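You operate a simulated robot arm through the tools that you are given. There is no shell and no other tool. Be economical: measure what you need, move in short steps, check, and stop when the job is done.

You run a simulated robot arm. Do the job below in one go: nothing can be reset, and whatever is moved stays where it is left.

## Task
Wipe the smudge off the tilting mirror and leave it upright.
Fine: tilt it flat on its stop first, so that it bears the pad; the mirror pad goes back on the green mat. Where these are worked on the way, their far stop is far enough and under half their travel is too little: tilting mirror. What is to be rubbed or washed off counts as gone when no trace of it is left.

The check looks at the end state, three seconds after you hand in, the way a careful person would. Anything else that was tipped, shoved, dropped, spilled or broken makes it a failure.

## Robot
A 6-joint arm with a two-finger parallel gripper on a trunk, on a base that drives. Base frame: it is fixed to the floor where the robot stands at the start and does not move with it; the origin is under the middle of the robot, x ahead of it, y to its left, z up; the surface under the hand at the start is at about z = 0.782. Readings come in m, degrees, newtons and seconds.
Its first joint turns from -166.0 to 166.0 degrees. Places, roughly: tilting mirror [0.7, 0, 0.9]. Payload 3.91 kg.
Tool frame: the origin (TCP) lies between the finger pads and is the grasp point; the fingertips stand 0.03 m ahead of it; z points along the fingers, y is the line along which they close. Largest opening 0.11 m; finger width 0.02, thickness 0.01; the body of the gripper, 0.048 by 0.112 m, starts 0.055 m behind the TCP.
Orientation is told as [roll, pitch, yaw] about the base's x, y, z axes, in that order, counted from this pose: with the fingers straight down and closing along the base's y, the tool's x points along the base's -x, its y along +y and its z along -z.

## Interface
- The arm moves only by the tool drive_tool. Its argument "plan" is text: rows parted by semicolons, each of 7 numbers parted by spaces: the shift along the tool's x, y, z in m, then the turn, a rotation vector about the tool's x, y, z in degrees, then the opening, from 0 (shut) to 1 (fully open). In form: x y z rx ry rz fingers; .... A call has 1 to 20 rows; each row shifts and turns the commanded pose from where the row before left it, along the tool's axes as they then stand. Rows are played at 5 a second. More than 0.05 m and 8.6 degrees between two rows, or a gripper value outside its range, and nothing of the call is played. Where a pose cannot be reached the arm comes as near as it can. A force on the tool above 90 N (or 10 N above the force at the start of the call, whichever is more), or a blocked arm, ends the call early, and 0.2 s more pass. Each finger travels about 0.108 m/s and halts on what it meets, pressing with about 42 N; the grip force reading is that of the motor and also rises with nothing between the fingers. The clock runs only during rows and for 0.2 s after the last one: add rows that do not move to give the fingers time. The reply holds the time, the measured pose of the TCP, the force on the tool along the base axes, the opening and the grip force, in the units named above and with some noise, with the torque about the TCP (base axes, N m) and any sound that the robot's microphone picked up.
- Cameras (640 x 400 px; columns grow to the right, rows downward): "scene" is now at [0.5945, 0.0551, 1.2848]; the picture's right is [-0.00, -0.70, 0.71], its down [-0.36, 0.66, 0.65] and it looks along [-0.93, -0.26, -0.25] (base axes); focal length 214 px, centre (320, 200). "wrist" rides on the gripper at [0.072, 0.017, -0.103] in the tool frame; the picture's right is [-0.23, 0.97, 0.00], its down [-0.76, -0.18, -0.62] and it looks along [-0.61, -0.14, 0.78] (tool axes); focal length 222 px, centre (320, 200).
- camera(camera): a new picture of that camera. It takes no simulated time.
- steer(legs): drives the robot by 1 to 6 legs, each [ahead, left, turn to the left] in m, m and degrees, along the robot's own axes; the way and the turn of a leg run together, so that a leg with both is an arc; at most 1.5 m and 180 degrees a leg. The arm and the cameras ride along, it lands a little off, and it stops where it bumps. It gives what a move gives.
- head_to(pan, tilt): turns the head with the scene camera to pan (to the left, within 80 degrees either way) and tilt (down, from -29 to 69), counted from straight ahead of the robot. It gives what a move gives.
- probe_pixels(camera, pixels): for up to 12 pixels [column, row] of the newest picture of that camera ("zoom" is the newest enlarged one), the place [x, y, z] in the base frame of the surface seen there, good to about 0.003 m. It takes no simulated time.
- inspect(camera, box): a new picture of the part [left, top, right, bottom] of that camera's present view, enlarged. It takes no simulated time.
- job_done(): hands the job in; it is judged then, once.

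Work in short steps. Measure before you move; look again where a grasp or a placing could have gone wrong, and mend it. You have 80 turns and 52 pictures in all, those below and enlarged ones among them. Open the gripper and draw the arm clear of the work before you hand the job in, unless the task says otherwise; then end with one line.

The tools are called after ">>>" as name(argument=value, ...) on one line, values as JSON. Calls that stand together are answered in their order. drive_tool: Moves the arm, as the interface text tells. Its arguments: {"type":"object","properties":{"plan":{"type":"string"}},"required":["plan"]} The other tools are called the same way: steer (legs) drives the base; head_to (pan, tilt) turns the head that bears the scene camera; camera (camera) takes a picture; probe_pixels (camera, pixels) gives the place of the surface under pixels of a picture; inspect (camera, box) takes an enlarged picture of a part of a camera's view; job_done () hands the job in.

At the start:

```text
time: 0.0
tcp_pos: [0.5856, 0.0944, 1.1938]
ee_rot: [0.1, 0.0, 0.1]
ft_force: [-0.3, 0.7, 0.1]
wrist_torque: [0.01, 0.0, 0.01]
width: 0.1097
gripper_force: 0.1
robot x, y, heading: [-0.0008, -0.0016, 0.3]
head pan, tilt: [-45.6, 68.8]
```

scene: 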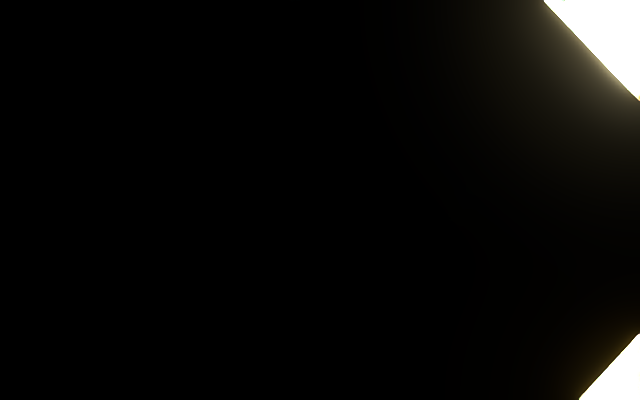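
wrist: 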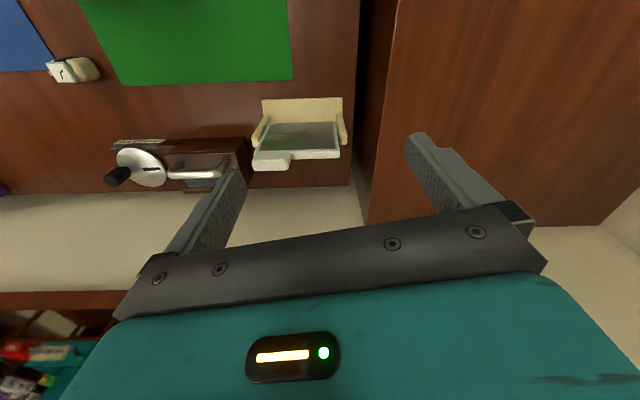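

The scene picture is blocked; the wrist shows the mirror at (300,140), green mat at (200,40). I turn the head to look ahead and down.

>>> head_to(pan=0, tilt=40)

>>> camera(camera="scene")

>>> inspect(camera="wrist", box=[0, 0, 400, 220])

```text
time: 1.1
tcp_pos: [0.5858, 0.0942, 1.1925]
ee_rot: [0.0, 0.1, 0.1]
ft_force: [-0.6, 0.1, 0.5]
wrist_torque: [0.02, 0.01, 0.01]
width: 0.1101
gripper_force: 0.2
robot x, y, heading: [0.002, 0.0024, 0.1]
head pan, tilt: [0.0, 40.0]
```

```text
49 pictures are left
```

scene: 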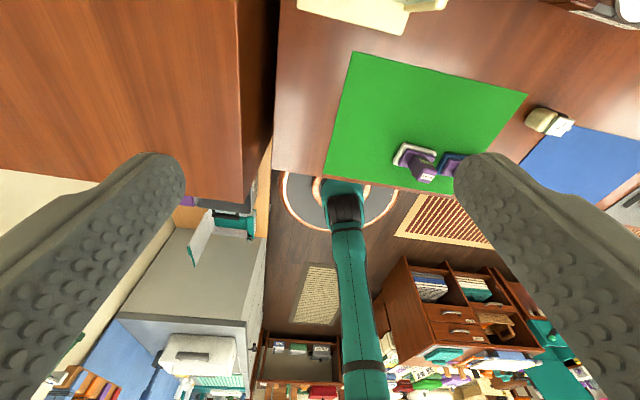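

```text
1.60 times, centred on (200, 110) of wrist
```

zoom: 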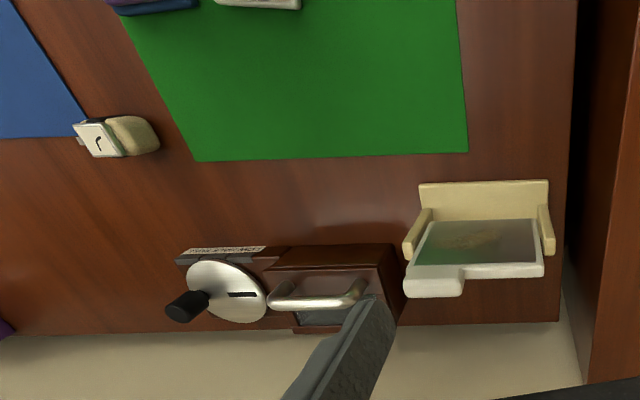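

I measure where things are in both pictures.

>>> probe_pixels(camera="scene", pixels=[[350, 55], [525, 95], [325, 178], [465, 192], [415, 150], [424, 172], [455, 160], [540, 120], [345, 210], [360, 360], [270, 130], [200, 240]])

>>> probe_pixels(camera="zoom", pixels=[[485, 195], [425, 230], [540, 225], [415, 265], [540, 265], [430, 290], [475, 245], [410, 240], [550, 240], [200, 155], [465, 150], [260, 3]])

>>> camera(camera="wrist")

```text
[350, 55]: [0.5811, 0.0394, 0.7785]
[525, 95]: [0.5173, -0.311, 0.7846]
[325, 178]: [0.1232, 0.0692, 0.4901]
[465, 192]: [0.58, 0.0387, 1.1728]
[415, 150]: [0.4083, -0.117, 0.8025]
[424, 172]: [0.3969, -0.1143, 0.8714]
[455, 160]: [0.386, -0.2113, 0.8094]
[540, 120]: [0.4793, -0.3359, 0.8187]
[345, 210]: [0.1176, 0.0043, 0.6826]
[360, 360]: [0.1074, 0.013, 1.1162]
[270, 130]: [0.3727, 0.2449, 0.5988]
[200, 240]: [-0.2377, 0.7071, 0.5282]
```

```text
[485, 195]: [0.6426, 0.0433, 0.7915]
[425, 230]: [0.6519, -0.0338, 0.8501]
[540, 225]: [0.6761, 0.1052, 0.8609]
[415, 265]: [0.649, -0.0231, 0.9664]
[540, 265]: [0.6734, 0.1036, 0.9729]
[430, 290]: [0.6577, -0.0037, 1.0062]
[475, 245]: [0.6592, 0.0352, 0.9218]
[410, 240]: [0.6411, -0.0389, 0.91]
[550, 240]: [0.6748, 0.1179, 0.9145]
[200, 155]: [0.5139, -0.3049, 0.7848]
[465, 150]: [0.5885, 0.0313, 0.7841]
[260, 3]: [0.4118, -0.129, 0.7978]
```

```text
47 pictures are left
```

wrist: 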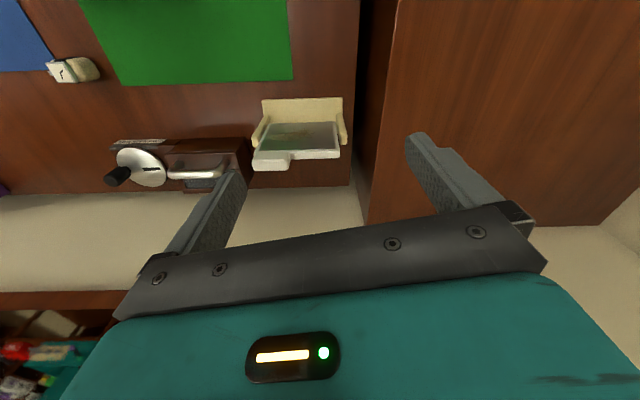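

The mirror stands upright near [0.66,0.035,0.83–1.0], pads on the mat at about [0.40,-0.115] and [0.386,-0.21]. I draw the arm back to look at the pads.

>>> drive_tool(plan="0.045 -0.02 0 0 0 0 1;0.045 -0.02 0 0 0 0 1;0.045 -0.02 0 0 0 0 1;0.045 -0.02 0 0 0 0 1;0.045 -0.02 0 0 0 0 1;0.0 -0.02 0 0 0 0 1")

>>> camera(camera="wrist")

>>> camera(camera="scene")

```text
time: 2.5
tcp_pos: [0.3618, -0.0247, 1.193]
ee_rot: [0.0, 0.0, 0.1]
ft_force: [0.4, 0.7, 0.7]
wrist_torque: [-0.01, 0.02, 0.03]
width: 0.11
gripper_force: 0.1
robot x, y, heading: [0.0022, -0.0, 0.2]
head pan, tilt: [0.0, 40.0]
```

```text
46 pictures are left
```

wrist: 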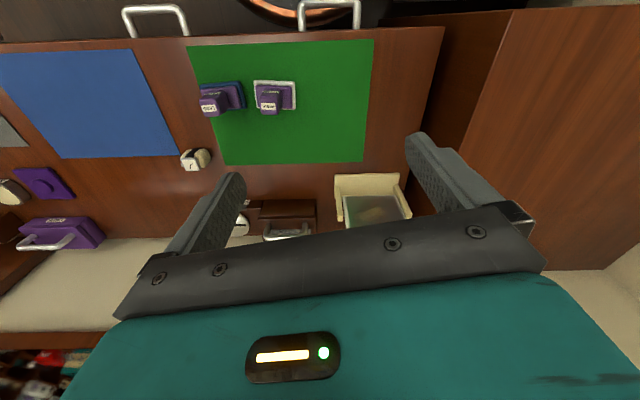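

```text
45 pictures are left
```

scene: 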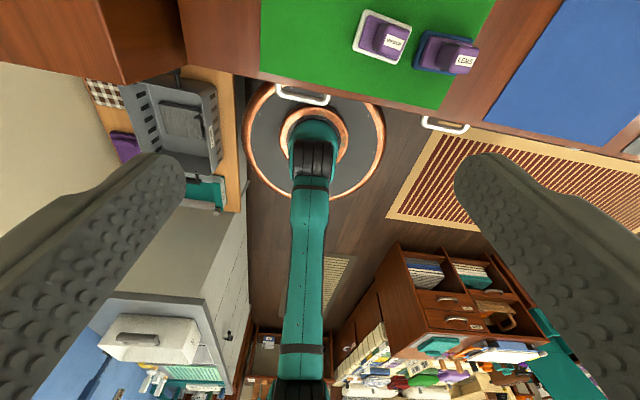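

The pads have labels at (393,42) and (465,60); I enlarge and probe them.

>>> inspect(camera="scene", box=[340, 0, 500, 100])

>>> probe_pixels(camera="wrist", pixels=[[256, 82], [294, 82], [294, 108], [260, 107], [270, 90], [262, 112], [275, 112], [236, 84], [241, 104], [260, 97], [280, 97], [218, 100]])

```text
4.00 times, centred on (420, 50) of scene
```

zoom: 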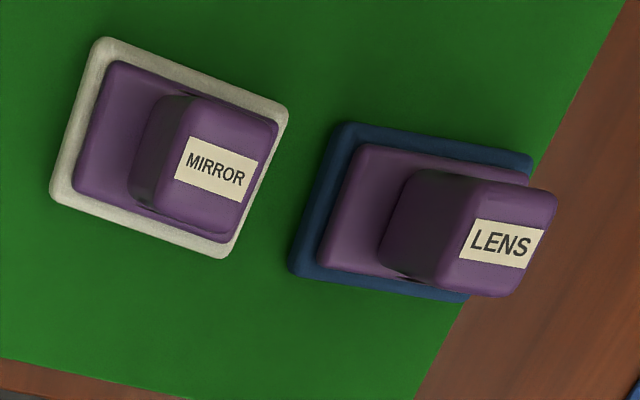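

```text
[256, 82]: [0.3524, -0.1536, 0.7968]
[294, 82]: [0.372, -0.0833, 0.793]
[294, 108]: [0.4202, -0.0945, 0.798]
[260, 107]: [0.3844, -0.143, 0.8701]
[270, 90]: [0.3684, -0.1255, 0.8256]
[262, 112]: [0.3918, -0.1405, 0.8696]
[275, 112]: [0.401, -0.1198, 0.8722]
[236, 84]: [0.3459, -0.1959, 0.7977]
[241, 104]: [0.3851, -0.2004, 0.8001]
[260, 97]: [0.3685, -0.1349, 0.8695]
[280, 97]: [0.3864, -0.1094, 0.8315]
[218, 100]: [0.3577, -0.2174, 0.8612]
```

The pale pad is the MIRROR pad. I probe its outline and knob in the zoom.

>>> probe_pixels(camera="zoom", pixels=[[100, 45], [283, 112], [220, 252], [58, 195], [180, 102], [265, 125], [238, 200], [180, 180], [215, 165], [150, 140], [105, 130], [150, 205]])

>>> inspect(camera="wrist", box=[180, 60, 420, 240])

```text
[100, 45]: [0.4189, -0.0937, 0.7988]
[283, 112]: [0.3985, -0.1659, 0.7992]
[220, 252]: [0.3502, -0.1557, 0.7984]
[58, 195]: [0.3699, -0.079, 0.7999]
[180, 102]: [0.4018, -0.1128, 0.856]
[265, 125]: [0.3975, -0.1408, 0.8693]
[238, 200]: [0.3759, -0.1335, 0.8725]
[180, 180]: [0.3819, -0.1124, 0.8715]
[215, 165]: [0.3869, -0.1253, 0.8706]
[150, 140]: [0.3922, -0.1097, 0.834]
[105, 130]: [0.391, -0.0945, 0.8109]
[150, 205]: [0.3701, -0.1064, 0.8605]
```

```text
2.22 times, centred on (300, 150) of wrist
```

zoom: 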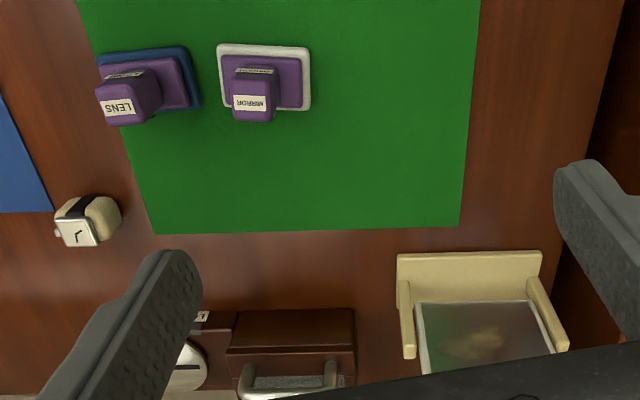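

I get a closer look at the mirror: moving to around [0.45,0.03,1.1].

>>> drive_tool(plan="-0.03 0.02 0.02 0 0 0 1;-0.03 0.02 0.02 0 0 0 1;-0.03 0.02 0.02 0 0 0 1;-0.01 0.02 0.02 0 0 0 1;0 0 0 0 0 0 1")

>>> inspect(camera="wrist", box=[160, 60, 440, 235])

```text
time: 3.7
tcp_pos: [0.461, 0.0553, 1.1123]
ee_rot: [0.0, 0.0, 0.0]
ft_force: [-0.5, 0.1, 0.4]
wrist_torque: [-0.03, -0.02, -0.02]
width: 0.1104
gripper_force: 0.0
robot x, y, heading: [-0.0007, -0.0035, -0.1]
head pan, tilt: [0.0, 40.0]
```

```text
2.29 times, centred on (300, 148) of wrist
```

zoom: 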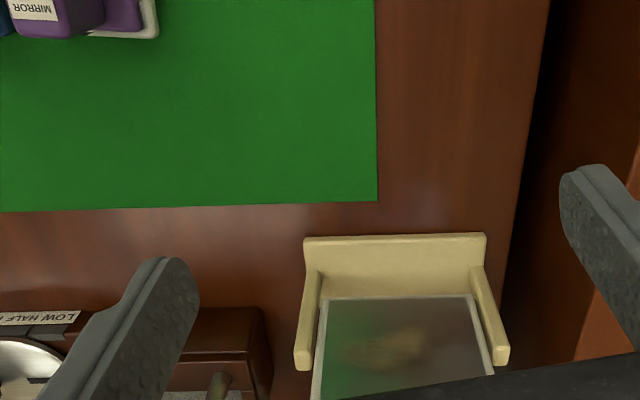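

I lower and pitch the camera toward horizontal to see the mirror frontally.

>>> drive_tool(plan="0.02 0 0.04 0 0 0 1;0.02 0 0.04 0 0 0 1;0.02 0 0.04 0 0 0 1;0 0 0.02 0 -7.5 0 1;0 0 0 0 -7.5 0 1;0 0 0 0 -7.5 0 1;0 0 0 0 -7.5 0 1;0 0 0 0 0 0 1")

>>> camera(camera="wrist")

```text
time: 5.5
tcp_pos: [0.401, 0.0541, 0.972]
ee_rot: [0.1, -30.0, 0.0]
ft_force: [-0.1, 0.1, 0.6]
wrist_torque: [0.03, 0.04, -0.05]
width: 0.1099
gripper_force: 0.0
robot x, y, heading: [0.0043, -0.002, 0.1]
head pan, tilt: [0.0, 40.0]
```

```text
41 pictures are left
```

wrist: 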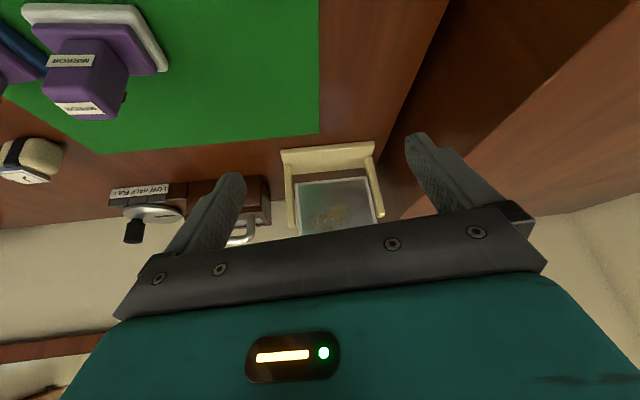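

The gripper hides the mirror. The scene camera seems to ride by the hand, so I try tilting the head to look along the fingers.

>>> head_to(pan=0, tilt=0)

>>> camera(camera="scene")

```text
time: 6.6
tcp_pos: [0.3997, 0.0526, 0.9722]
ee_rot: [0.0, -30.0, 0.0]
ft_force: [-0.8, 0.6, -0.1]
wrist_torque: [-0.02, 0.0, 0.01]
width: 0.1098
gripper_force: 0.1
robot x, y, heading: [0.002, -0.0002, -0.3]
head pan, tilt: [0.0, 0.0]
```

```text
40 pictures are left
```

scene: 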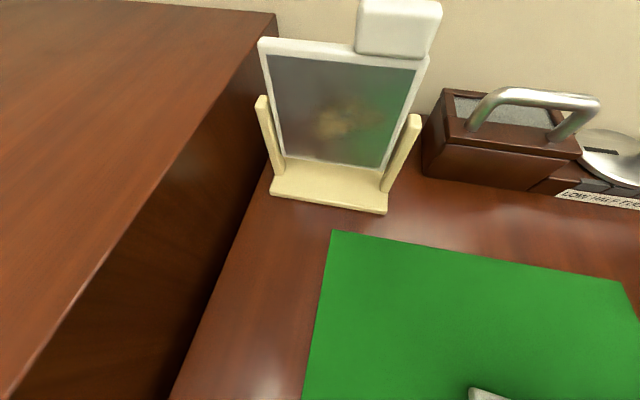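

Clear view now of the mirror: handle block at (395,25), posts at (265,105) and (412,125). I probe the geometry.

>>> probe_pixels(camera="scene", pixels=[[263, 102], [415, 120], [268, 45], [350, 55], [425, 65], [285, 152], [385, 163], [375, 45], [420, 45], [400, 8], [335, 120], [330, 185]])

>>> inspect(camera="scene", box=[220, 0, 460, 220])

```text
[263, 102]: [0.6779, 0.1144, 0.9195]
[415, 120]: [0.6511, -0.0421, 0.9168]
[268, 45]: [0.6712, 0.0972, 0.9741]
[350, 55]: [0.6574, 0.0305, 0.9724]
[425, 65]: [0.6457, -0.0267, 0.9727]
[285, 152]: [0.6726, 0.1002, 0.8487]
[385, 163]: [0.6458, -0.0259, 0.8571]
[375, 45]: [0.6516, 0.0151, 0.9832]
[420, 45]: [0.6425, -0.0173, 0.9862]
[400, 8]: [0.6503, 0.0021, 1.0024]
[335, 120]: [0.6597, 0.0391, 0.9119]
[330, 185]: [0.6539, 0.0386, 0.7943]
```

```text
1.82 times, centred on (340, 110) of scene
```

zoom: 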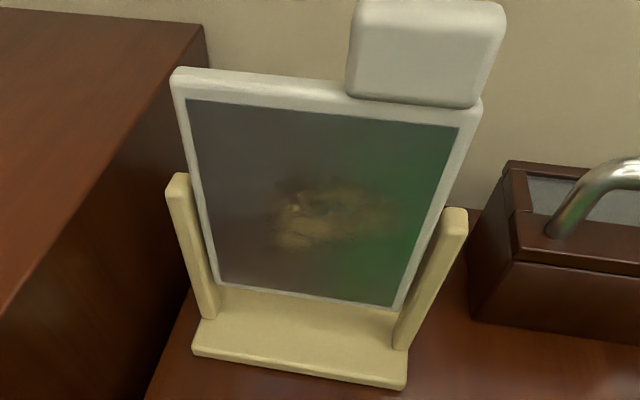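

The plate stands vertical, pivot about z=0.912, yaw about -11.5°. I'll push the handle block back with closed fingers; first level the tool, raise, yaw and stand in front of the handle, and check the wall's distance.

>>> probe_pixels(camera="scene", pixels=[[320, 15], [500, 40], [610, 80], [440, 80], [250, 40]])

>>> drive_tool(plan="0 0 0 0 7.5 0 0;0 0 0 0 7.5 0 0;0 0 0 0 7.5 0 0;0 0 0 0 7.5 0 0;0 -0.02 -0.043 0 0 0 0;-0.048 -0.022 0 0 0 0 0;-0.05 0 0 0 0 0 0;-0.05 0 0 0 0 0 0;-0.05 0 0 0 0 0 0;0 0 0 0 0 6 0;0 0 0 0 0 5.5 0;0 0 0 0 0 0 0")

>>> camera(camera="scene")

```text
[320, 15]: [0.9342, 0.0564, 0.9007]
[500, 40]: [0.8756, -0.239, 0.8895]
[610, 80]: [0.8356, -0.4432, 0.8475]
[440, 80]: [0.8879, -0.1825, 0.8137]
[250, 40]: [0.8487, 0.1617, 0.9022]
```

```text
refused: row 6 steps farther than a row can; nothing moved
```

```text
38 pictures are left
```

scene: 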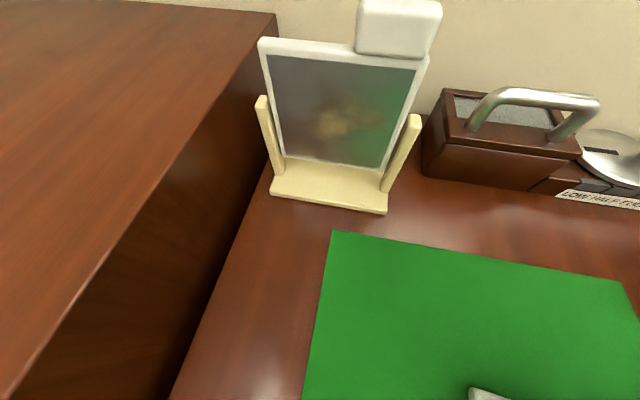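

The wall is at x≈0.9, so there's room. I retry with smaller steps.

>>> drive_tool(plan="0 0 0 0 7.5 0 0;0 0 0 0 7.5 0 0;0 0 0 0 7.5 0 0;0 0 0 0 7.5 0 0;0 -0.02 -0.043 0 0 0 0;-0.04 -0.022 0 0 0 0 0;-0.04 0 0 0 0 0 0;-0.04 0 0 0 0 0 0;-0.04 0 0 0 0 0 0;-0.038 0 0 0 0 6 0;0 0 0 0 0 5.5 0;0 0 0 0 0 0 0")

>>> camera(camera="scene")

```text
time: 9.2
tcp_pos: [0.6002, 0.0126, 1.0149]
ee_rot: [0.0, 0.0, -11.5]
ft_force: [0.4, 0.0, -0.6]
wrist_torque: [0.01, 0.0, -0.01]
width: 0.0003
gripper_force: 37.7
robot x, y, heading: [-0.0003, -0.0008, -0.0]
head pan, tilt: [0.0, 0.0]
```

```text
37 pictures are left
```

scene: 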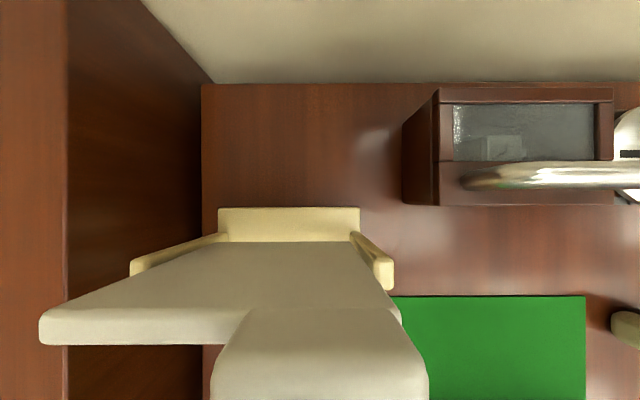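

I see the mirror from above and behind. I probe the handle's position and thickness and the plate's back.

>>> probe_pixels(camera="scene", pixels=[[320, 312], [320, 350], [320, 395], [225, 385], [422, 385], [130, 330], [130, 345], [390, 280], [250, 250], [290, 225], [385, 262]])

```text
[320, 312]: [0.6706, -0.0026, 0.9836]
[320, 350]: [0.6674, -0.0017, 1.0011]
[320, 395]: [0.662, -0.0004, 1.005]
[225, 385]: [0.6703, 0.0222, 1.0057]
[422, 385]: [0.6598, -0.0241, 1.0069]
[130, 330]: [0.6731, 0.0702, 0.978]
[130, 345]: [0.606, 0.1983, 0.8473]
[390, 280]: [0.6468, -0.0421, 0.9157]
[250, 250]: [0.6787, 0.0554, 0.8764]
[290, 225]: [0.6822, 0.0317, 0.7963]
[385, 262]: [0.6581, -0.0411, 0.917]
```

Handle spans x 0.645–0.668, y ±0.023. I push it back to roughly 45° and check.

>>> drive_tool(plan="-0.02 0 0 0 0 0 0;-0.018 0 0 0 0 0 0;-0.014 0 0 0 0 0 0;-0.014 0 0 0 0 0 0;-0.014 0 0 0 0 0 0;-0.01 0 0.004 0 0 0 0;-0.008 0 0.004 0 0 0 0;0 0 0 0 0 0 0")

>>> camera(camera="wrist")

```text
time: 11.0
tcp_pos: [0.6939, -0.007, 1.0072]
ee_rot: [0.0, 0.0, -11.5]
ft_force: [-0.2, -0.1, 1.2]
wrist_torque: [-0.02, 0.0, 0.01]
width: 0.0
gripper_force: 37.6
robot x, y, heading: [0.0008, -0.0005, 0.0]
head pan, tilt: [0.0, 0.0]
```

```text
36 pictures are left
```

wrist: 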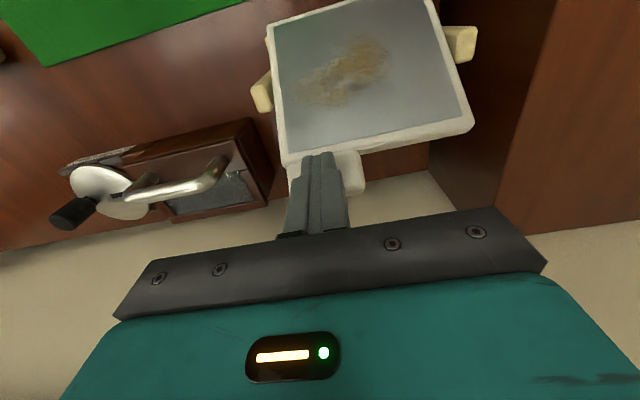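

The mirror is tilting with the finger on the handle (325,180). I continue the arc down to flat.

>>> drive_tool(plan="-0.008 0.003 0.007 0 0 0 0;-0.007 0.002 0.008 0 0 0 0;-0.006 0 0.009 0 0 0 0;-0.005 0 0.009 0 0 0 0;-0.003 0 0.007 0 0 0 0;-0.002 0 0.006 0 0 0 0;-0.001 0 0.004 0 0 0 0;0 0 0.004 0 0 0 0;0 0 0 0 0 0 0")

>>> camera(camera="wrist")

```text
time: 13.0
tcp_pos: [0.728, -0.0098, 0.9537]
ee_rot: [0.0, 0.0, -11.5]
ft_force: [-0.1, 0.7, 0.3]
wrist_torque: [0.0, 0.05, 0.04]
width: 0.0002
gripper_force: 37.0
robot x, y, heading: [0.0011, 0.0007, -0.1]
head pan, tilt: [0.0, 0.0]
```

```text
35 pictures are left
```

wrist: 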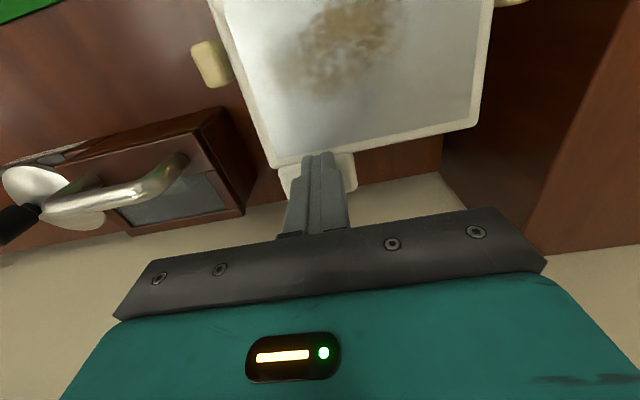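

Probably near flat; I probe the plate and keep pressing gently down until force rises.

>>> probe_pixels(camera="wrist", pixels=[[240, 20], [470, 20], [280, 150], [460, 120], [350, 60], [345, 185], [210, 60]])

>>> drive_tool(plan="0 0 0.003 0 0 0 0;0 0 0.003 0 0 0 0;0 0 0.003 0 0 0 0;0 0 0.003 0 0 0 0;0 0 0 0 0 0 0")

>>> camera(camera="wrist")

```text
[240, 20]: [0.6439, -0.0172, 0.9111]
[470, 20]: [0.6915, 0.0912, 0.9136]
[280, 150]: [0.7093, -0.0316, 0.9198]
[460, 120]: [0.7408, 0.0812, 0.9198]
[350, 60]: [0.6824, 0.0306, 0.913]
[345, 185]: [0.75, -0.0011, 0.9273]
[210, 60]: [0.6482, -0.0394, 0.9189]
```

```text
time: 14.2
tcp_pos: [0.727, -0.0096, 0.9438]
ee_rot: [0.1, -0.3, -11.4]
ft_force: [14.8, 0.3, 34.7]
wrist_torque: [-0.09, -0.43, 0.02]
width: 0.0
gripper_force: 37.4
robot x, y, heading: [-0.0017, 0.0005, 0.3]
head pan, tilt: [0.0, 0.0]
```

```text
34 pictures are left
```

wrist: 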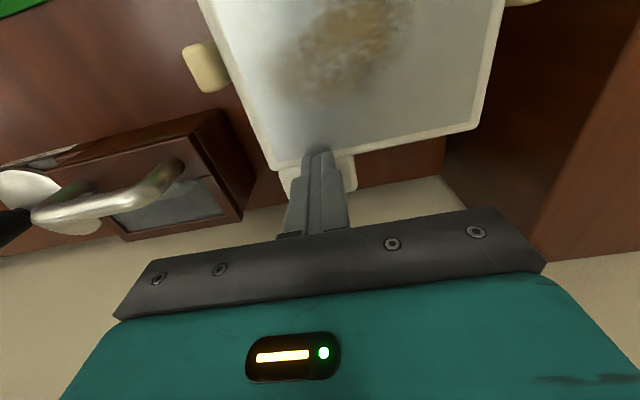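

Stop reached (35 N). I lift off, draw back to see the whole plate and verify it stays flat.

>>> drive_tool(plan="0 0 -0.02 0 0 0 0;0 0 -0.04 0 0 0 0;0 0 -0.04 0 0 0 0;0.03 0 -0.03 0 0 0 0;0.045 0 0 0 0 0 0;0.045 0 0 0 0 0 0;0 0 0 0 0 0 0")

>>> inspect(camera="wrist", box=[160, 40, 480, 240])

```text
time: 15.8
tcp_pos: [0.6085, 0.0146, 1.0703]
ee_rot: [0.0, 0.1, -11.4]
ft_force: [0.3, -0.8, -0.1]
wrist_torque: [0.01, -0.05, -0.02]
width: 0.0002
gripper_force: 37.7
robot x, y, heading: [0.0016, -0.0006, -0.1]
head pan, tilt: [0.0, 0.0]
```

```text
2.00 times, centred on (320, 140) of wrist
```

zoom: 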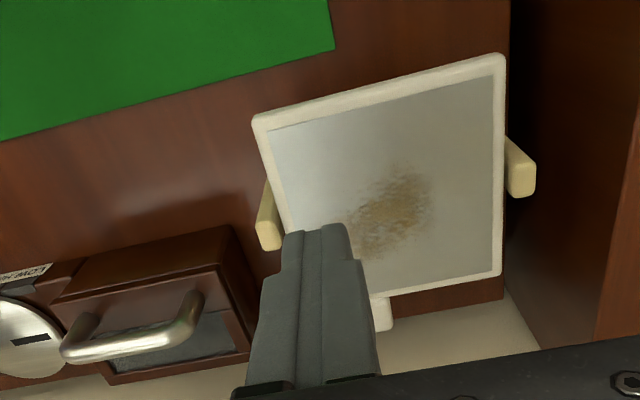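

>>> probe_pixels(camera="zoom", pixels=[[260, 122], [500, 62], [500, 268], [285, 135], [490, 80], [400, 200], [430, 175], [370, 250], [360, 215], [270, 200], [520, 155], [385, 310]])

```text
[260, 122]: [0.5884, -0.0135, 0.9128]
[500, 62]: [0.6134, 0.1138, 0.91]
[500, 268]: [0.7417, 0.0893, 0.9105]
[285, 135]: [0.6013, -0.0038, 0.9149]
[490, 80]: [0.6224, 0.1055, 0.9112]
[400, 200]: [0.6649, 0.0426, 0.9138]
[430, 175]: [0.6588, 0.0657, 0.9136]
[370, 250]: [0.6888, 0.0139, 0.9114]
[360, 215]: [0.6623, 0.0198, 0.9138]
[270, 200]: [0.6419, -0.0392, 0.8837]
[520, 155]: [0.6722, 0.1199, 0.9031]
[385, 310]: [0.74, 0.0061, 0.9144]
```

Mirror rests flat at z≈0.912, smudge centred near [0.672,0.037]. Now go above the MIRROR pad's knob at [0.386,-0.124].

>>> drive_tool(plan="0.038 -0.03 0 0 0 0 0.6;0.038 -0.03 0 0 0 0 0.6;0.038 -0.03 0 0 0 0 0.6;0.038 -0.03 0 0 0 0 0.6;0.0386 -0.03 0 0 0 0 0.6;0 -0.03 0 0 0 4.6 0.6;0 0 0.045 0 0 0 0.6;0 0 0.045 0 0 0 0.6;0 0 0 0 0 0 0.6")

>>> camera(camera="scene")

>>> camera(camera="wrist")

```text
time: 17.8
tcp_pos: [0.3859, -0.1244, 0.9834]
ee_rot: [0.0, 0.0, -16.1]
ft_force: [0.2, -0.3, 1.0]
wrist_torque: [0.02, -0.03, 0.01]
width: 0.0661
gripper_force: 0.0
robot x, y, heading: [-0.0037, -0.0012, 0.1]
head pan, tilt: [0.0, 0.0]
```

```text
32 pictures are left
```

scene: 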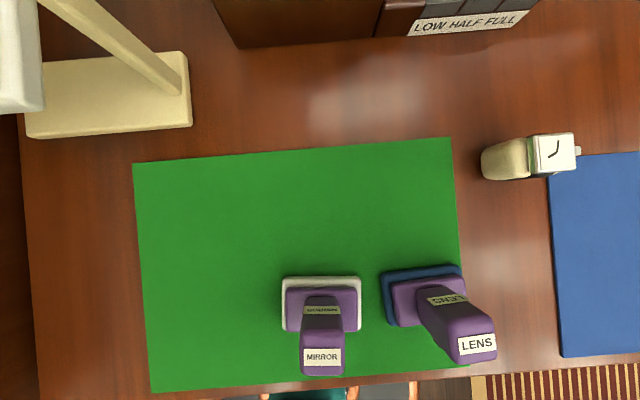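

```text
31 pictures are left
```

wrist: 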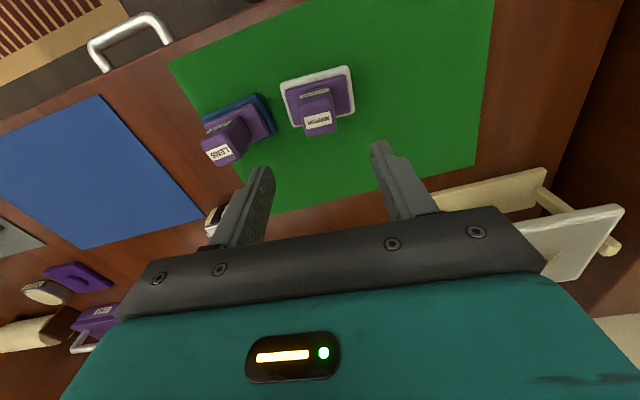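

The pad is square to the hand; I probe the knob's top and sides.

>>> probe_pixels(camera="scene", pixels=[[304, 325], [341, 325], [302, 370], [343, 370], [322, 355], [285, 280], [358, 280], [322, 310], [433, 300], [460, 340], [20, 60], [10, 100]])

```text
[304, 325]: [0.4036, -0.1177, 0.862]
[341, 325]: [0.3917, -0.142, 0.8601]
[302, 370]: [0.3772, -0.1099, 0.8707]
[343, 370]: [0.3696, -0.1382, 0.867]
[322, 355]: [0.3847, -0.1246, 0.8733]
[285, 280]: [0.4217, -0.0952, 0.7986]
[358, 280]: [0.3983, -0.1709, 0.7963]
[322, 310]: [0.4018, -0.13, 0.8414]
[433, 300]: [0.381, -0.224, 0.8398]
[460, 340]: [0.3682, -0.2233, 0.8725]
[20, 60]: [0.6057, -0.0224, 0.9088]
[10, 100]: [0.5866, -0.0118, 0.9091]
```

Knob centre ≈[0.385,-0.126], top 0.872. I descend to TCP z=0.85 and close.

>>> drive_tool(plan="0 -0.002 0.045 0 0 0 0.6;0 0 0.045 0 0 0 0.6;0 0 0.03 0 0 0 0.6;0 0 0.0125 0 0 0 0.6;0 0 0 0 0 0 0.6;0 0 0 0 0 0 0;0 0 0 0 0 0 0;0 0 0 0 0 0 0;0 0 0 0 0 0 0")

>>> camera(camera="wrist")

```text
time: 19.8
tcp_pos: [0.3854, -0.1244, 0.8504]
ee_rot: [0.0, 0.1, -16.0]
ft_force: [0.7, 0.5, 0.4]
wrist_torque: [-0.05, -0.02, -0.02]
width: 0.0338
gripper_force: 41.7
robot x, y, heading: [0.0019, 0.0013, -0.1]
head pan, tilt: [0.0, 0.0]
```

```text
30 pictures are left
```

wrist: 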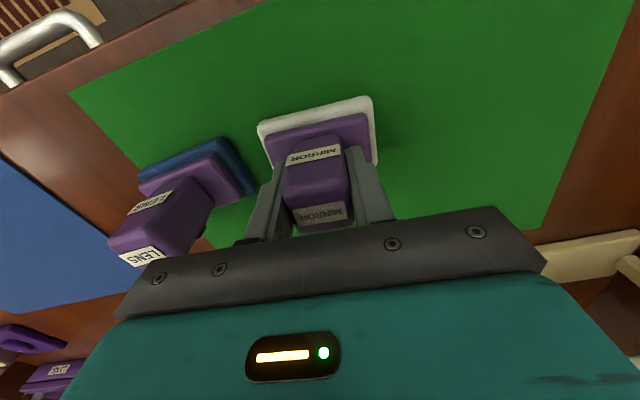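

Gripped (0.034 wide). Lift and carry over the mirror centre.

>>> drive_tool(plan="0 0 -0.03 0 0 0 0;0 0 -0.045 0 0 0 0;0 0 -0.045 0 0 0 0;0 0 -0.045 0 0 0 0;0 0 -0.03 0 0 -4.6 0;-0.03464 0.03046 0 0 0 0 0;-0.03464 0.03046 0 0 0 0 0;-0.03464 0.03046 0 0 0 0 0;-0.03464 0.03046 0 0 0 0 0;-0.03464 0.03046 0 0 0 0 0;-0.03464 0.03046 0 0 0 0 0;-0.03464 0.03046 0 0 0 0 0;0 0 0 0 0 0 0")

>>> camera(camera="wrist")

```text
time: 22.6
tcp_pos: [0.6641, 0.0369, 1.0468]
ee_rot: [0.1, -0.1, -11.5]
ft_force: [-0.7, 0.0, 0.0]
wrist_torque: [0.0, -0.01, 0.02]
width: 0.0337
gripper_force: 41.8
robot x, y, heading: [-0.0018, -0.0002, 0.1]
head pan, tilt: [0.0, 0.0]
```

```text
29 pictures are left
```

wrist: 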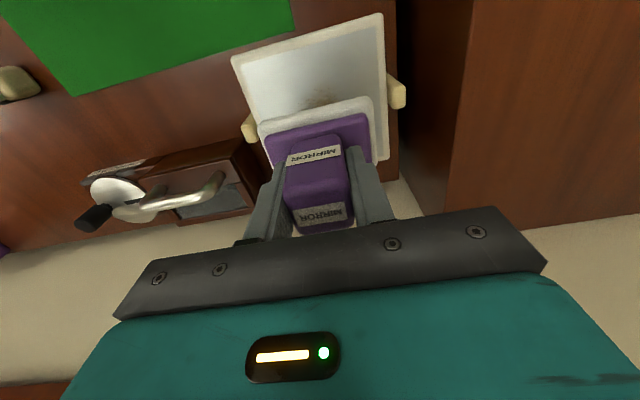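

Now lower gently over the smudge until light contact.

>>> drive_tool(plan="-0.008 0 0.035 0 0 0 0;0 0 0.025 0 0 0 0;0 0 0.004 0 0 0 0;0 0 0.003 0 0 0 0;0 0 0.002 0 0 0 0;0 0 0.002 0 0 0 0;0 0 0 0 0 0 0")

```text
time: 24.2
tcp_pos: [0.6724, 0.0342, 0.9757]
ee_rot: [0.1, -0.1, -11.5]
ft_force: [4.4, 2.8, 54.9]
wrist_torque: [-0.19, 0.11, 0.06]
width: 0.0335
gripper_force: 42.7
robot x, y, heading: [-0.0019, 0.0023, 0.0]
head pan, tilt: [0.0, 0.0]
```

55 N is firm; I ease off 1.5 mm and rub in overlapping strokes over the smudge.

>>> drive_tool(plan="0 0 -0.0015 0 0 0 0;-0.01 0 0 0 0 0 0;-0.01 0 0 0 0 0 0;0.015 0 0 0 0 0 0;0.015 0 0 0 0 0 0;0.015 0 0 0 0 0 0;0 0.01 0 0 0 0 0;-0.015 0.008 0 0 0 0 0;-0.015 0 0 0 0 0 0;-0.015 0 0 0 0 0 0;0 -0.018 0 0 0 0 0;0 -0.018 0 0 0 0 0;0.015 0 0 0 0 0 0;0.015 0 0 0 0 0 0;0.015 0 0 0 0 0 0;0 0.018 0 0 0 0 0;-0.015 0 0 0 0 0 0;-0.01 0 0 0 0 0 0;0 0 0 0 0 0 0")

```text
time: 28.2
tcp_pos: [0.6754, 0.0346, 0.9756]
ee_rot: [-0.1, -0.1, -11.5]
ft_force: [-4.0, 3.3, 11.0]
wrist_torque: [0.16, 0.52, -0.09]
width: 0.0334
gripper_force: 41.8
robot x, y, heading: [-0.0011, 0.0021, 0.1]
head pan, tilt: [0.0, 0.0]
```

Strokes went through; I lift and draw back to look at the glass.

>>> drive_tool(plan="0 0 -0.03 0 0 0 0;0 0 -0.045 0 0 0 0;0.045 0 -0.02 0 0 0 0;0.045 0 0 0 0 0 0;0.045 0 0 0 0 0 0;0.045 0 0 0 0 0 0;0 0 0 0 0 0 0")

>>> camera(camera="scene")

>>> camera(camera="wrist")

```text
time: 29.8
tcp_pos: [0.4989, 0.0699, 1.0681]
ee_rot: [-0.1, 0.0, -11.5]
ft_force: [0.5, 0.5, 0.2]
wrist_torque: [0.01, 0.01, 0.03]
width: 0.0337
gripper_force: 41.7
robot x, y, heading: [0.0016, 0.0005, 0.1]
head pan, tilt: [0.0, 0.0]
```

```text
28 pictures are left
```

scene: 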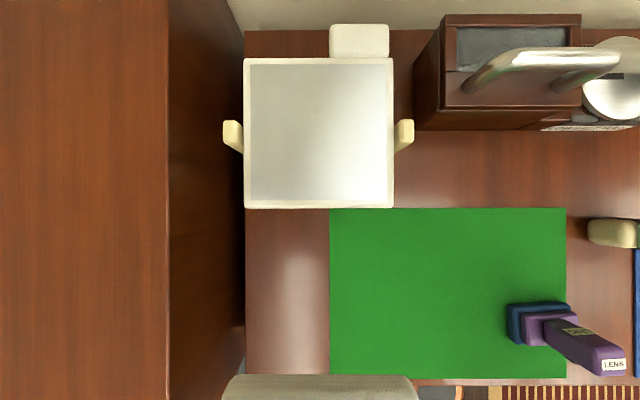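

```text
27 pictures are left
```

wrist: 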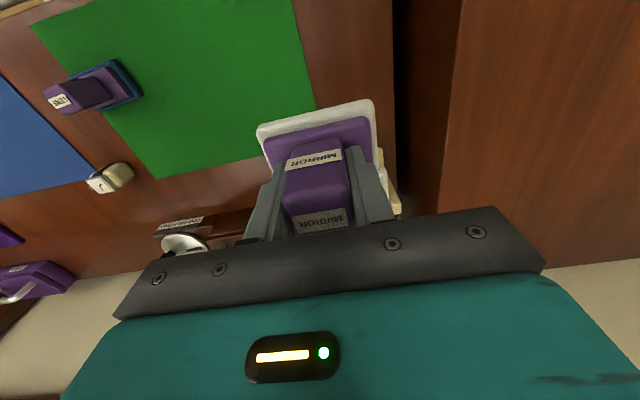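

The glass looks clean; I enlarge it to check for faint traces.

>>> inspect(camera="scene", box=[230, 40, 410, 220])

```text
2.22 times, centred on (320, 130) of scene
```

zoom: 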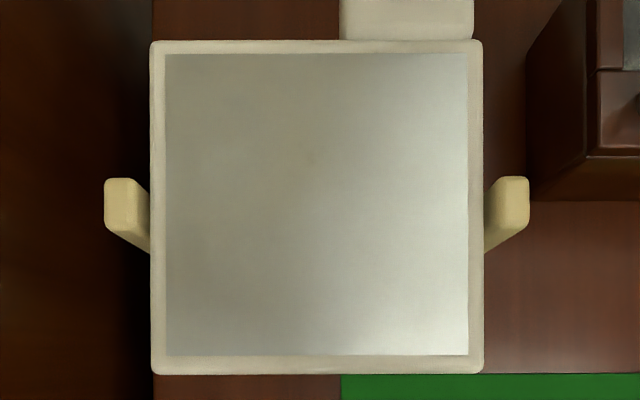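

There may be a faint trace near (305,150) of the zoom; I enlarge further.

>>> inspect(camera="scene", box=[245, 60, 365, 135])

>>> probe_pixels(camera="scene", pixels=[[316, 107], [286, 117], [246, 60], [392, 60], [392, 205], [246, 205]])

```text
5.33 times, centred on (305, 98) of scene
```

zoom: 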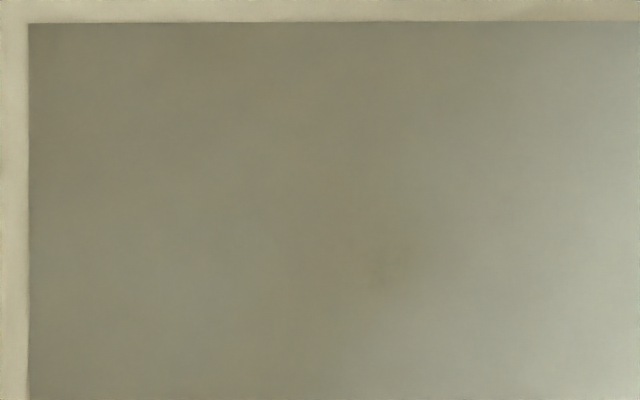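

```text
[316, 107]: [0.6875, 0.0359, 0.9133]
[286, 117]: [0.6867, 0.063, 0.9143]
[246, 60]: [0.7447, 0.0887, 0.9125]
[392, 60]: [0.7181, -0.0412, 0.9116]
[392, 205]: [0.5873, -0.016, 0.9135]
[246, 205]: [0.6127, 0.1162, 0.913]
```

A faint spot remains near [0.687,0.034]. I go back and rub again, with strokes both ways and slightly more pressure.

>>> drive_tool(plan="-0.045 0 0 0 0 0 0;-0.045 0 0 0 0 0 0;-0.045 0 0 0 0 0 0;-0.045 0 0.02 0 0 0 0;0 0 0.045 0 0 0 0;0 0 0.027 0 0 0 0;0 0 0.002 0 0 0 0;0 0 0.002 0 0 0 0;0 0 0 0 0 0 0")

```text
time: 31.8
tcp_pos: [0.6739, 0.0337, 0.975]
ee_rot: [0.0, 0.0, -11.5]
ft_force: [-0.4, -1.3, 1.1]
wrist_torque: [-0.06, 0.06, 0.03]
width: 0.0336
gripper_force: 41.9
robot x, y, heading: [-0.0006, -0.003, -0.2]
head pan, tilt: [0.0, 0.0]
```

>>> drive_tool(plan="0 0 0.001 0 0 0 0;0 0 0.001 0 0 0 0;0 0 0.0005 0 0 0 0;0 0 0 0 0 0 0")

```text
time: 32.8
tcp_pos: [0.6741, 0.035, 0.9742]
ee_rot: [0.1, -0.2, -11.6]
ft_force: [7.8, -2.8, 51.4]
wrist_torque: [-0.4, -0.03, 0.0]
width: 0.0333
gripper_force: 42.5
robot x, y, heading: [0.0002, -0.0006, 0.0]
head pan, tilt: [0.0, 0.0]
```

Contact at 51 N; I ease 0.4 mm and rub.

>>> drive_tool(plan="0 0 -0.0004 0 0 0 0;0 0.01 0 0 0 0 0;0 0.01 0 0 0 0 0;0 -0.014 0 0 0 0 0;0 -0.014 0 0 0 0 0;0 -0.01 0 0 0 0 0;-0.012 0 0 0 0 0 0;0 0.012 0 0 0 0 0;0 0.012 0 0 0 0 0;0 0.012 0 0 0 0 0;0.012 0 0 0 0 0 0;0.012 0 0 0 0 0 0;0 -0.012 0 0 0 0 0;0 -0.012 0 0 0 0 0;0 -0.012 0 0 0 0 0;0 0.018 0 0 0 0 0;-0.012 0 0 0 0 0 0;-0.012 0 0 0 0 0 0;0.012 0 0 0 0 0 0;0 0 0 0 0 0 0")

```text
time: 37.0
tcp_pos: [0.6728, 0.0338, 0.9723]
ee_rot: [-0.1, 0.1, -11.6]
ft_force: [5.1, -1.6, 13.4]
wrist_torque: [-0.16, -0.18, 0.02]
width: 0.0337
gripper_force: 41.8
robot x, y, heading: [-0.0003, -0.0016, -0.1]
head pan, tilt: [0.0, 0.0]
```

Force fell to 13 N; I press a touch more and do lengthwise strokes as well.

>>> drive_tool(plan="0 0 0.0008 0 0 0 0;-0.01 0 0 0 0 0 0;-0.01 0 0 0 0 0 0;0.015 0 0 0 0 0 0;0.015 0 0 0 0 0 0;0.015 0 0 0 0 0 0;0 0.012 0 0 0 0 0;-0.015 0 0 0 0 0 0;-0.015 0 0 0 0 0 0;-0.015 0 0 0 0 0 0;0 -0.012 0 0 0 0 0;0 -0.012 0 0 0 0 0;0.015 0 0 0 0 0 0;0.015 0 0 0 0 0 0;0.015 0 0 0 0 0 0;0 0.012 0 0 0 0 0;-0.015 0 0 0 0 0 0;-0.01 0 0 0 0 0 0;0 0 0 0 0 0 0")

>>> drive_tool(plan="0 0 -0.03 0 0 0 0;0 0 -0.045 0 0 0 0;0.045 0 -0.02 0 0 0 0;0.045 0 0 0 0 0 0;0.045 0 0 0 0 0 0;0.045 0 0 0 0 0 0;0 0 0 0 0 0 0")

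>>> inspect(camera="scene", box=[230, 40, 410, 220])

>>> inspect(camera="scene", box=[245, 60, 365, 135])

```text
time: 41.0
tcp_pos: [0.674, 0.0356, 0.9719]
ee_rot: [0.0, 0.0, -11.5]
ft_force: [-13.7, 5.4, 29.5]
wrist_torque: [0.21, 1.22, -0.14]
width: 0.0337
gripper_force: 41.8
robot x, y, heading: [0.002, -0.0023, -0.1]
head pan, tilt: [0.0, 0.0]
```

```text
time: 42.6
tcp_pos: [0.4962, 0.071, 1.0669]
ee_rot: [0.0, 0.0, -11.4]
ft_force: [-0.1, 0.1, -1.1]
wrist_torque: [0.01, 0.0, -0.02]
width: 0.0337
gripper_force: 41.7
robot x, y, heading: [-0.0017, 0.0007, 0.0]
head pan, tilt: [0.0, 0.0]
```

```text
2.22 times, centred on (320, 130) of scene
```

zoom: 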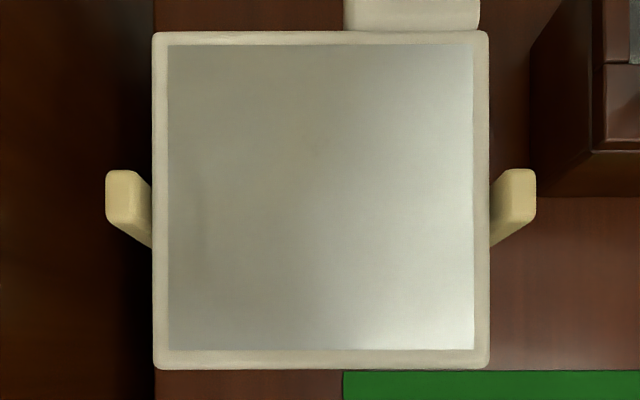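

```text
5.33 times, centred on (305, 98) of scene
```

zoom: 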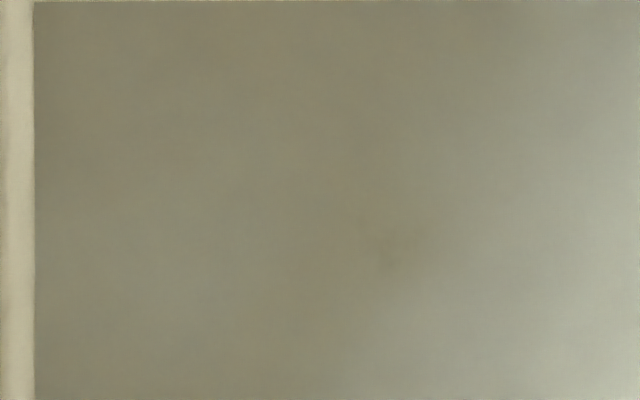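

A faint patch remains that may be a reflection; I shift the viewpoint to tell which.

>>> drive_tool(plan="0 -0.035 -0.02 0 0 0 0;-0.03 -0.035 -0.01 0 0 0 0;0 0 0 0 0 0 0")

>>> camera(camera="scene")

```text
time: 43.4
tcp_pos: [0.5135, -0.0016, 1.0976]
ee_rot: [0.0, 0.0, -11.4]
ft_force: [0.8, 0.8, -0.4]
wrist_torque: [0.02, 0.01, -0.02]
width: 0.0335
gripper_force: 42.0
robot x, y, heading: [-0.0004, -0.0009, 0.0]
head pan, tilt: [0.0, 0.0]
```

```text
22 pictures are left
```

scene: 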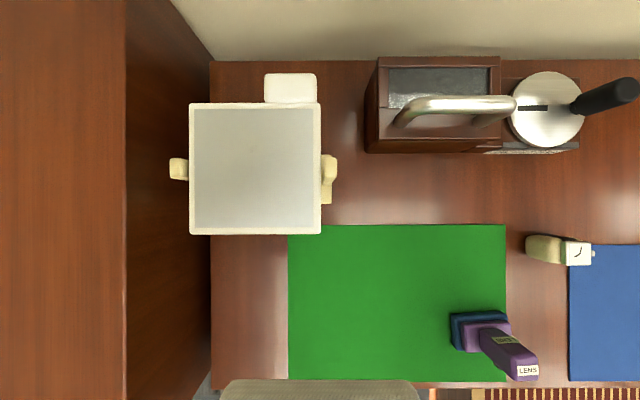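

>>> inspect(camera="scene", box=[180, 95, 330, 245])

```text
2.67 times, centred on (255, 170) of scene
```

zoom: 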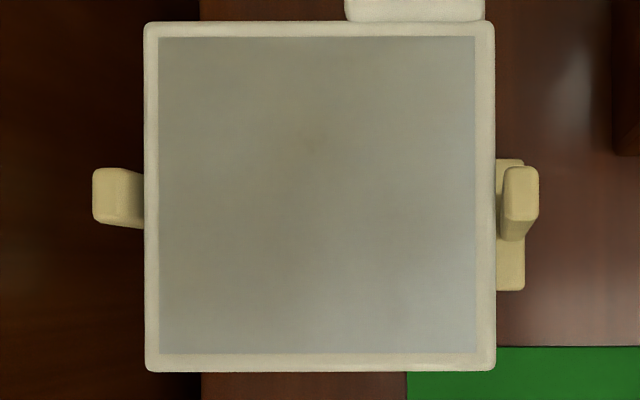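

The faint spot keeps the same place on the glass (about [0.684,0.034]), so it is real. I go back with the pad centred on it.

>>> drive_tool(plan="-0.04 0.017 0 0 0 0 0;-0.04 0.017 0 0 0 0 0;-0.04 0.017 0 0 0 0 0;-0.04 0.0177 0.02 0 0 0 0;0 0 0.045 0 0 0 0;0 0 0.045 0 0 0 0;0 0 0.012 0 0 0 0;0 0 0.002 0 0 0 0;0 0 0.001 0 0 0 0;0 0 0 0 0 0 0")

```text
time: 45.6
tcp_pos: [0.6831, 0.032, 0.9713]
ee_rot: [0.1, 0.0, -11.6]
ft_force: [2.0, 0.9, 5.3]
wrist_torque: [-0.11, 0.1, -0.01]
width: 0.0338
gripper_force: 41.6
robot x, y, heading: [-0.0007, -0.0009, -0.1]
head pan, tilt: [0.0, 0.0]
```

Light contact; I press ~1.2 mm more and rub short strokes around the spot.

>>> drive_tool(plan="0 0 0.0012 0 0 0 0;0 0.012 0 0 0 0 0;0 -0.012 0 0 0 0 0;0 -0.012 0 0 0 0 0;0 0.012 0 0 0 0 0;0.012 0 0 0 0 0 0;0 0.012 0.0003 0 0 0 0;0 -0.012 0 0 0 0 0;0 -0.012 0 0 0 0 0;0 0.012 0 0 0 0 0;-0.012 0 0 0 0 0 0;-0.008 0 0 0 0 0 0;0 0.012 0 0 0 0 0;0 -0.012 0 0 0 0 0;0 -0.012 0 0 0 0 0;0 0.012 0 0 0 0 0;0 0 0 0 0 0 0")

>>> drive_tool(plan="0.01 0 0.0003 0 0 0 0;0.01 0 0 0 0 0 0;0.01 0 0 0 0 0 0;-0.01 0 0 0 0 0 0;-0.01 0 0 0 0 0 0;-0.01 0 0 0 0 0 0;0 0.01 0 0 0 0 0;0.01 0 0 0 0 0 0;0.01 0 0 0 0 0 0;0.01 0 0 0 0 0 0;0 -0.01 0 0 0 0 0;0 -0.01 0 0 0 0 0;-0.01 0 0 0 0 0 0;-0.01 0 0 0 0 0 0;-0.01 0 0 0 0 0 0;0 0.01 0 0 0 0 0;0.008 0 0 0 0 0 0;0 0 0 0 0 0 0")

```text
time: 49.2
tcp_pos: [0.6904, 0.0273, 0.9692]
ee_rot: [0.0, 0.0, -11.5]
ft_force: [-2.0, -9.6, 19.1]
wrist_torque: [-0.38, 0.58, 0.23]
width: 0.0338
gripper_force: 41.8
robot x, y, heading: [0.0, -0.0032, -0.0]
head pan, tilt: [0.0, 0.0]
```

```text
time: 53.0
tcp_pos: [0.6833, 0.03, 0.9701]
ee_rot: [0.2, 0.1, -11.5]
ft_force: [6.4, -2.4, 15.5]
wrist_torque: [-0.29, -0.07, 0.11]
width: 0.0335
gripper_force: 42.3
robot x, y, heading: [-0.0037, -0.0016, -0.1]
head pan, tilt: [0.0, 0.0]
```

I lift and check again.

>>> drive_tool(plan="0 0 -0.03 0 0 0 0;0 -0.017 -0.045 0 0 0 0;0.04 -0.017 -0.02 0 0 0 0;0.04 -0.017 -0.02 0 0 0 0;0.04 -0.0177 0 0 0 0 0;0.04 0 0 0 0 0 0;0 0 0 0 0 0 0")

>>> inspect(camera="scene", box=[180, 95, 330, 245])

```text
time: 54.6
tcp_pos: [0.5108, -0.0046, 1.0848]
ee_rot: [0.1, 0.0, -11.5]
ft_force: [0.1, -0.6, -1.3]
wrist_torque: [-0.02, 0.01, 0.0]
width: 0.0336
gripper_force: 41.8
robot x, y, heading: [-0.0013, -0.0, -0.1]
head pan, tilt: [0.0, 0.0]
```

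```text
2.67 times, centred on (255, 170) of scene
```

zoom: 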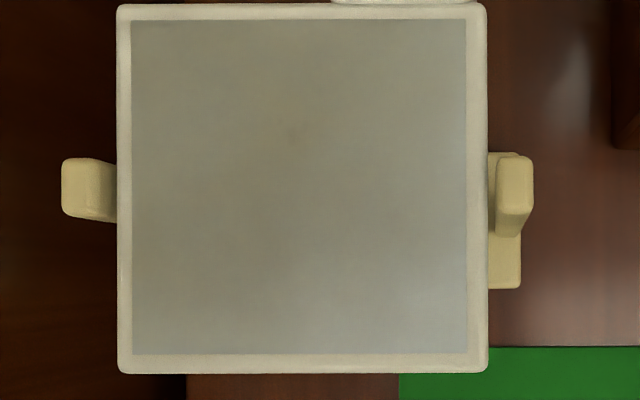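

>>> inspect(camera="scene", box=[220, 115, 280, 155])

>>> inspect(camera="scene", box=[200, 160, 300, 230])

```text
10.00 times, centred on (250, 135) of scene
```

zoom: 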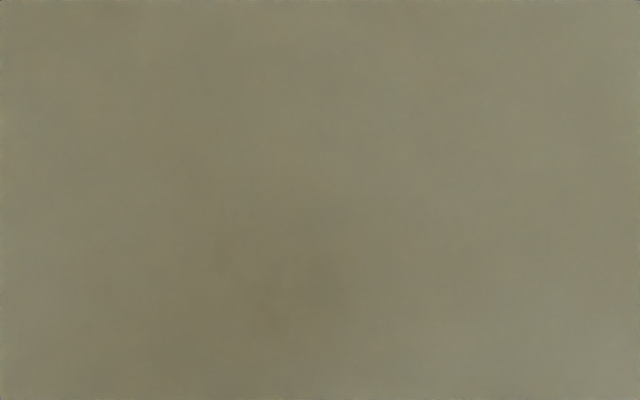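

```text
5.71 times, centred on (250, 195) of scene
```

zoom: 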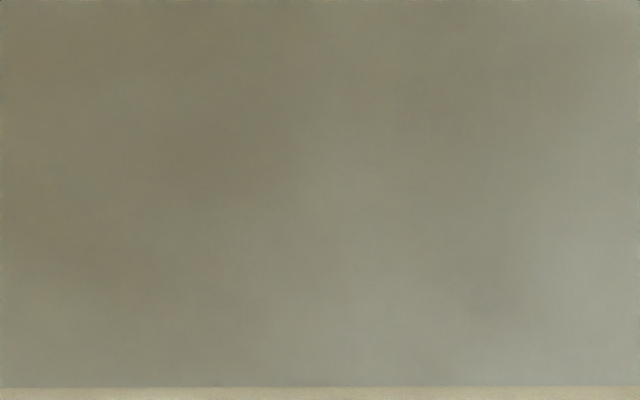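

The trace is barely visible and may be just glass texture; I do one more firmer pass over it, then compare.

>>> drive_tool(plan="-0.04 0.018 0 0 0 0 0;-0.04 0.018 0 0 0 0 0;-0.04 0.018 0 0 0 0 0;-0.042 0.018 0.01 0 0 0 0;0 0 0.045 0 0 0 0;0 0 0.045 0 0 0 0;0 0 0.012 0 0 0 0;0 0 0.003 0 0 0 0;0 0 0.0015 0 0 0 0;0 0 0 0 0 0 0")

```text
time: 56.8
tcp_pos: [0.6849, 0.0338, 0.9703]
ee_rot: [0.0, -0.2, -11.6]
ft_force: [8.8, -0.9, 35.8]
wrist_torque: [-0.44, 0.24, 0.1]
width: 0.0335
gripper_force: 42.2
robot x, y, heading: [0.0022, -0.0009, -0.1]
head pan, tilt: [0.0, 0.0]
```

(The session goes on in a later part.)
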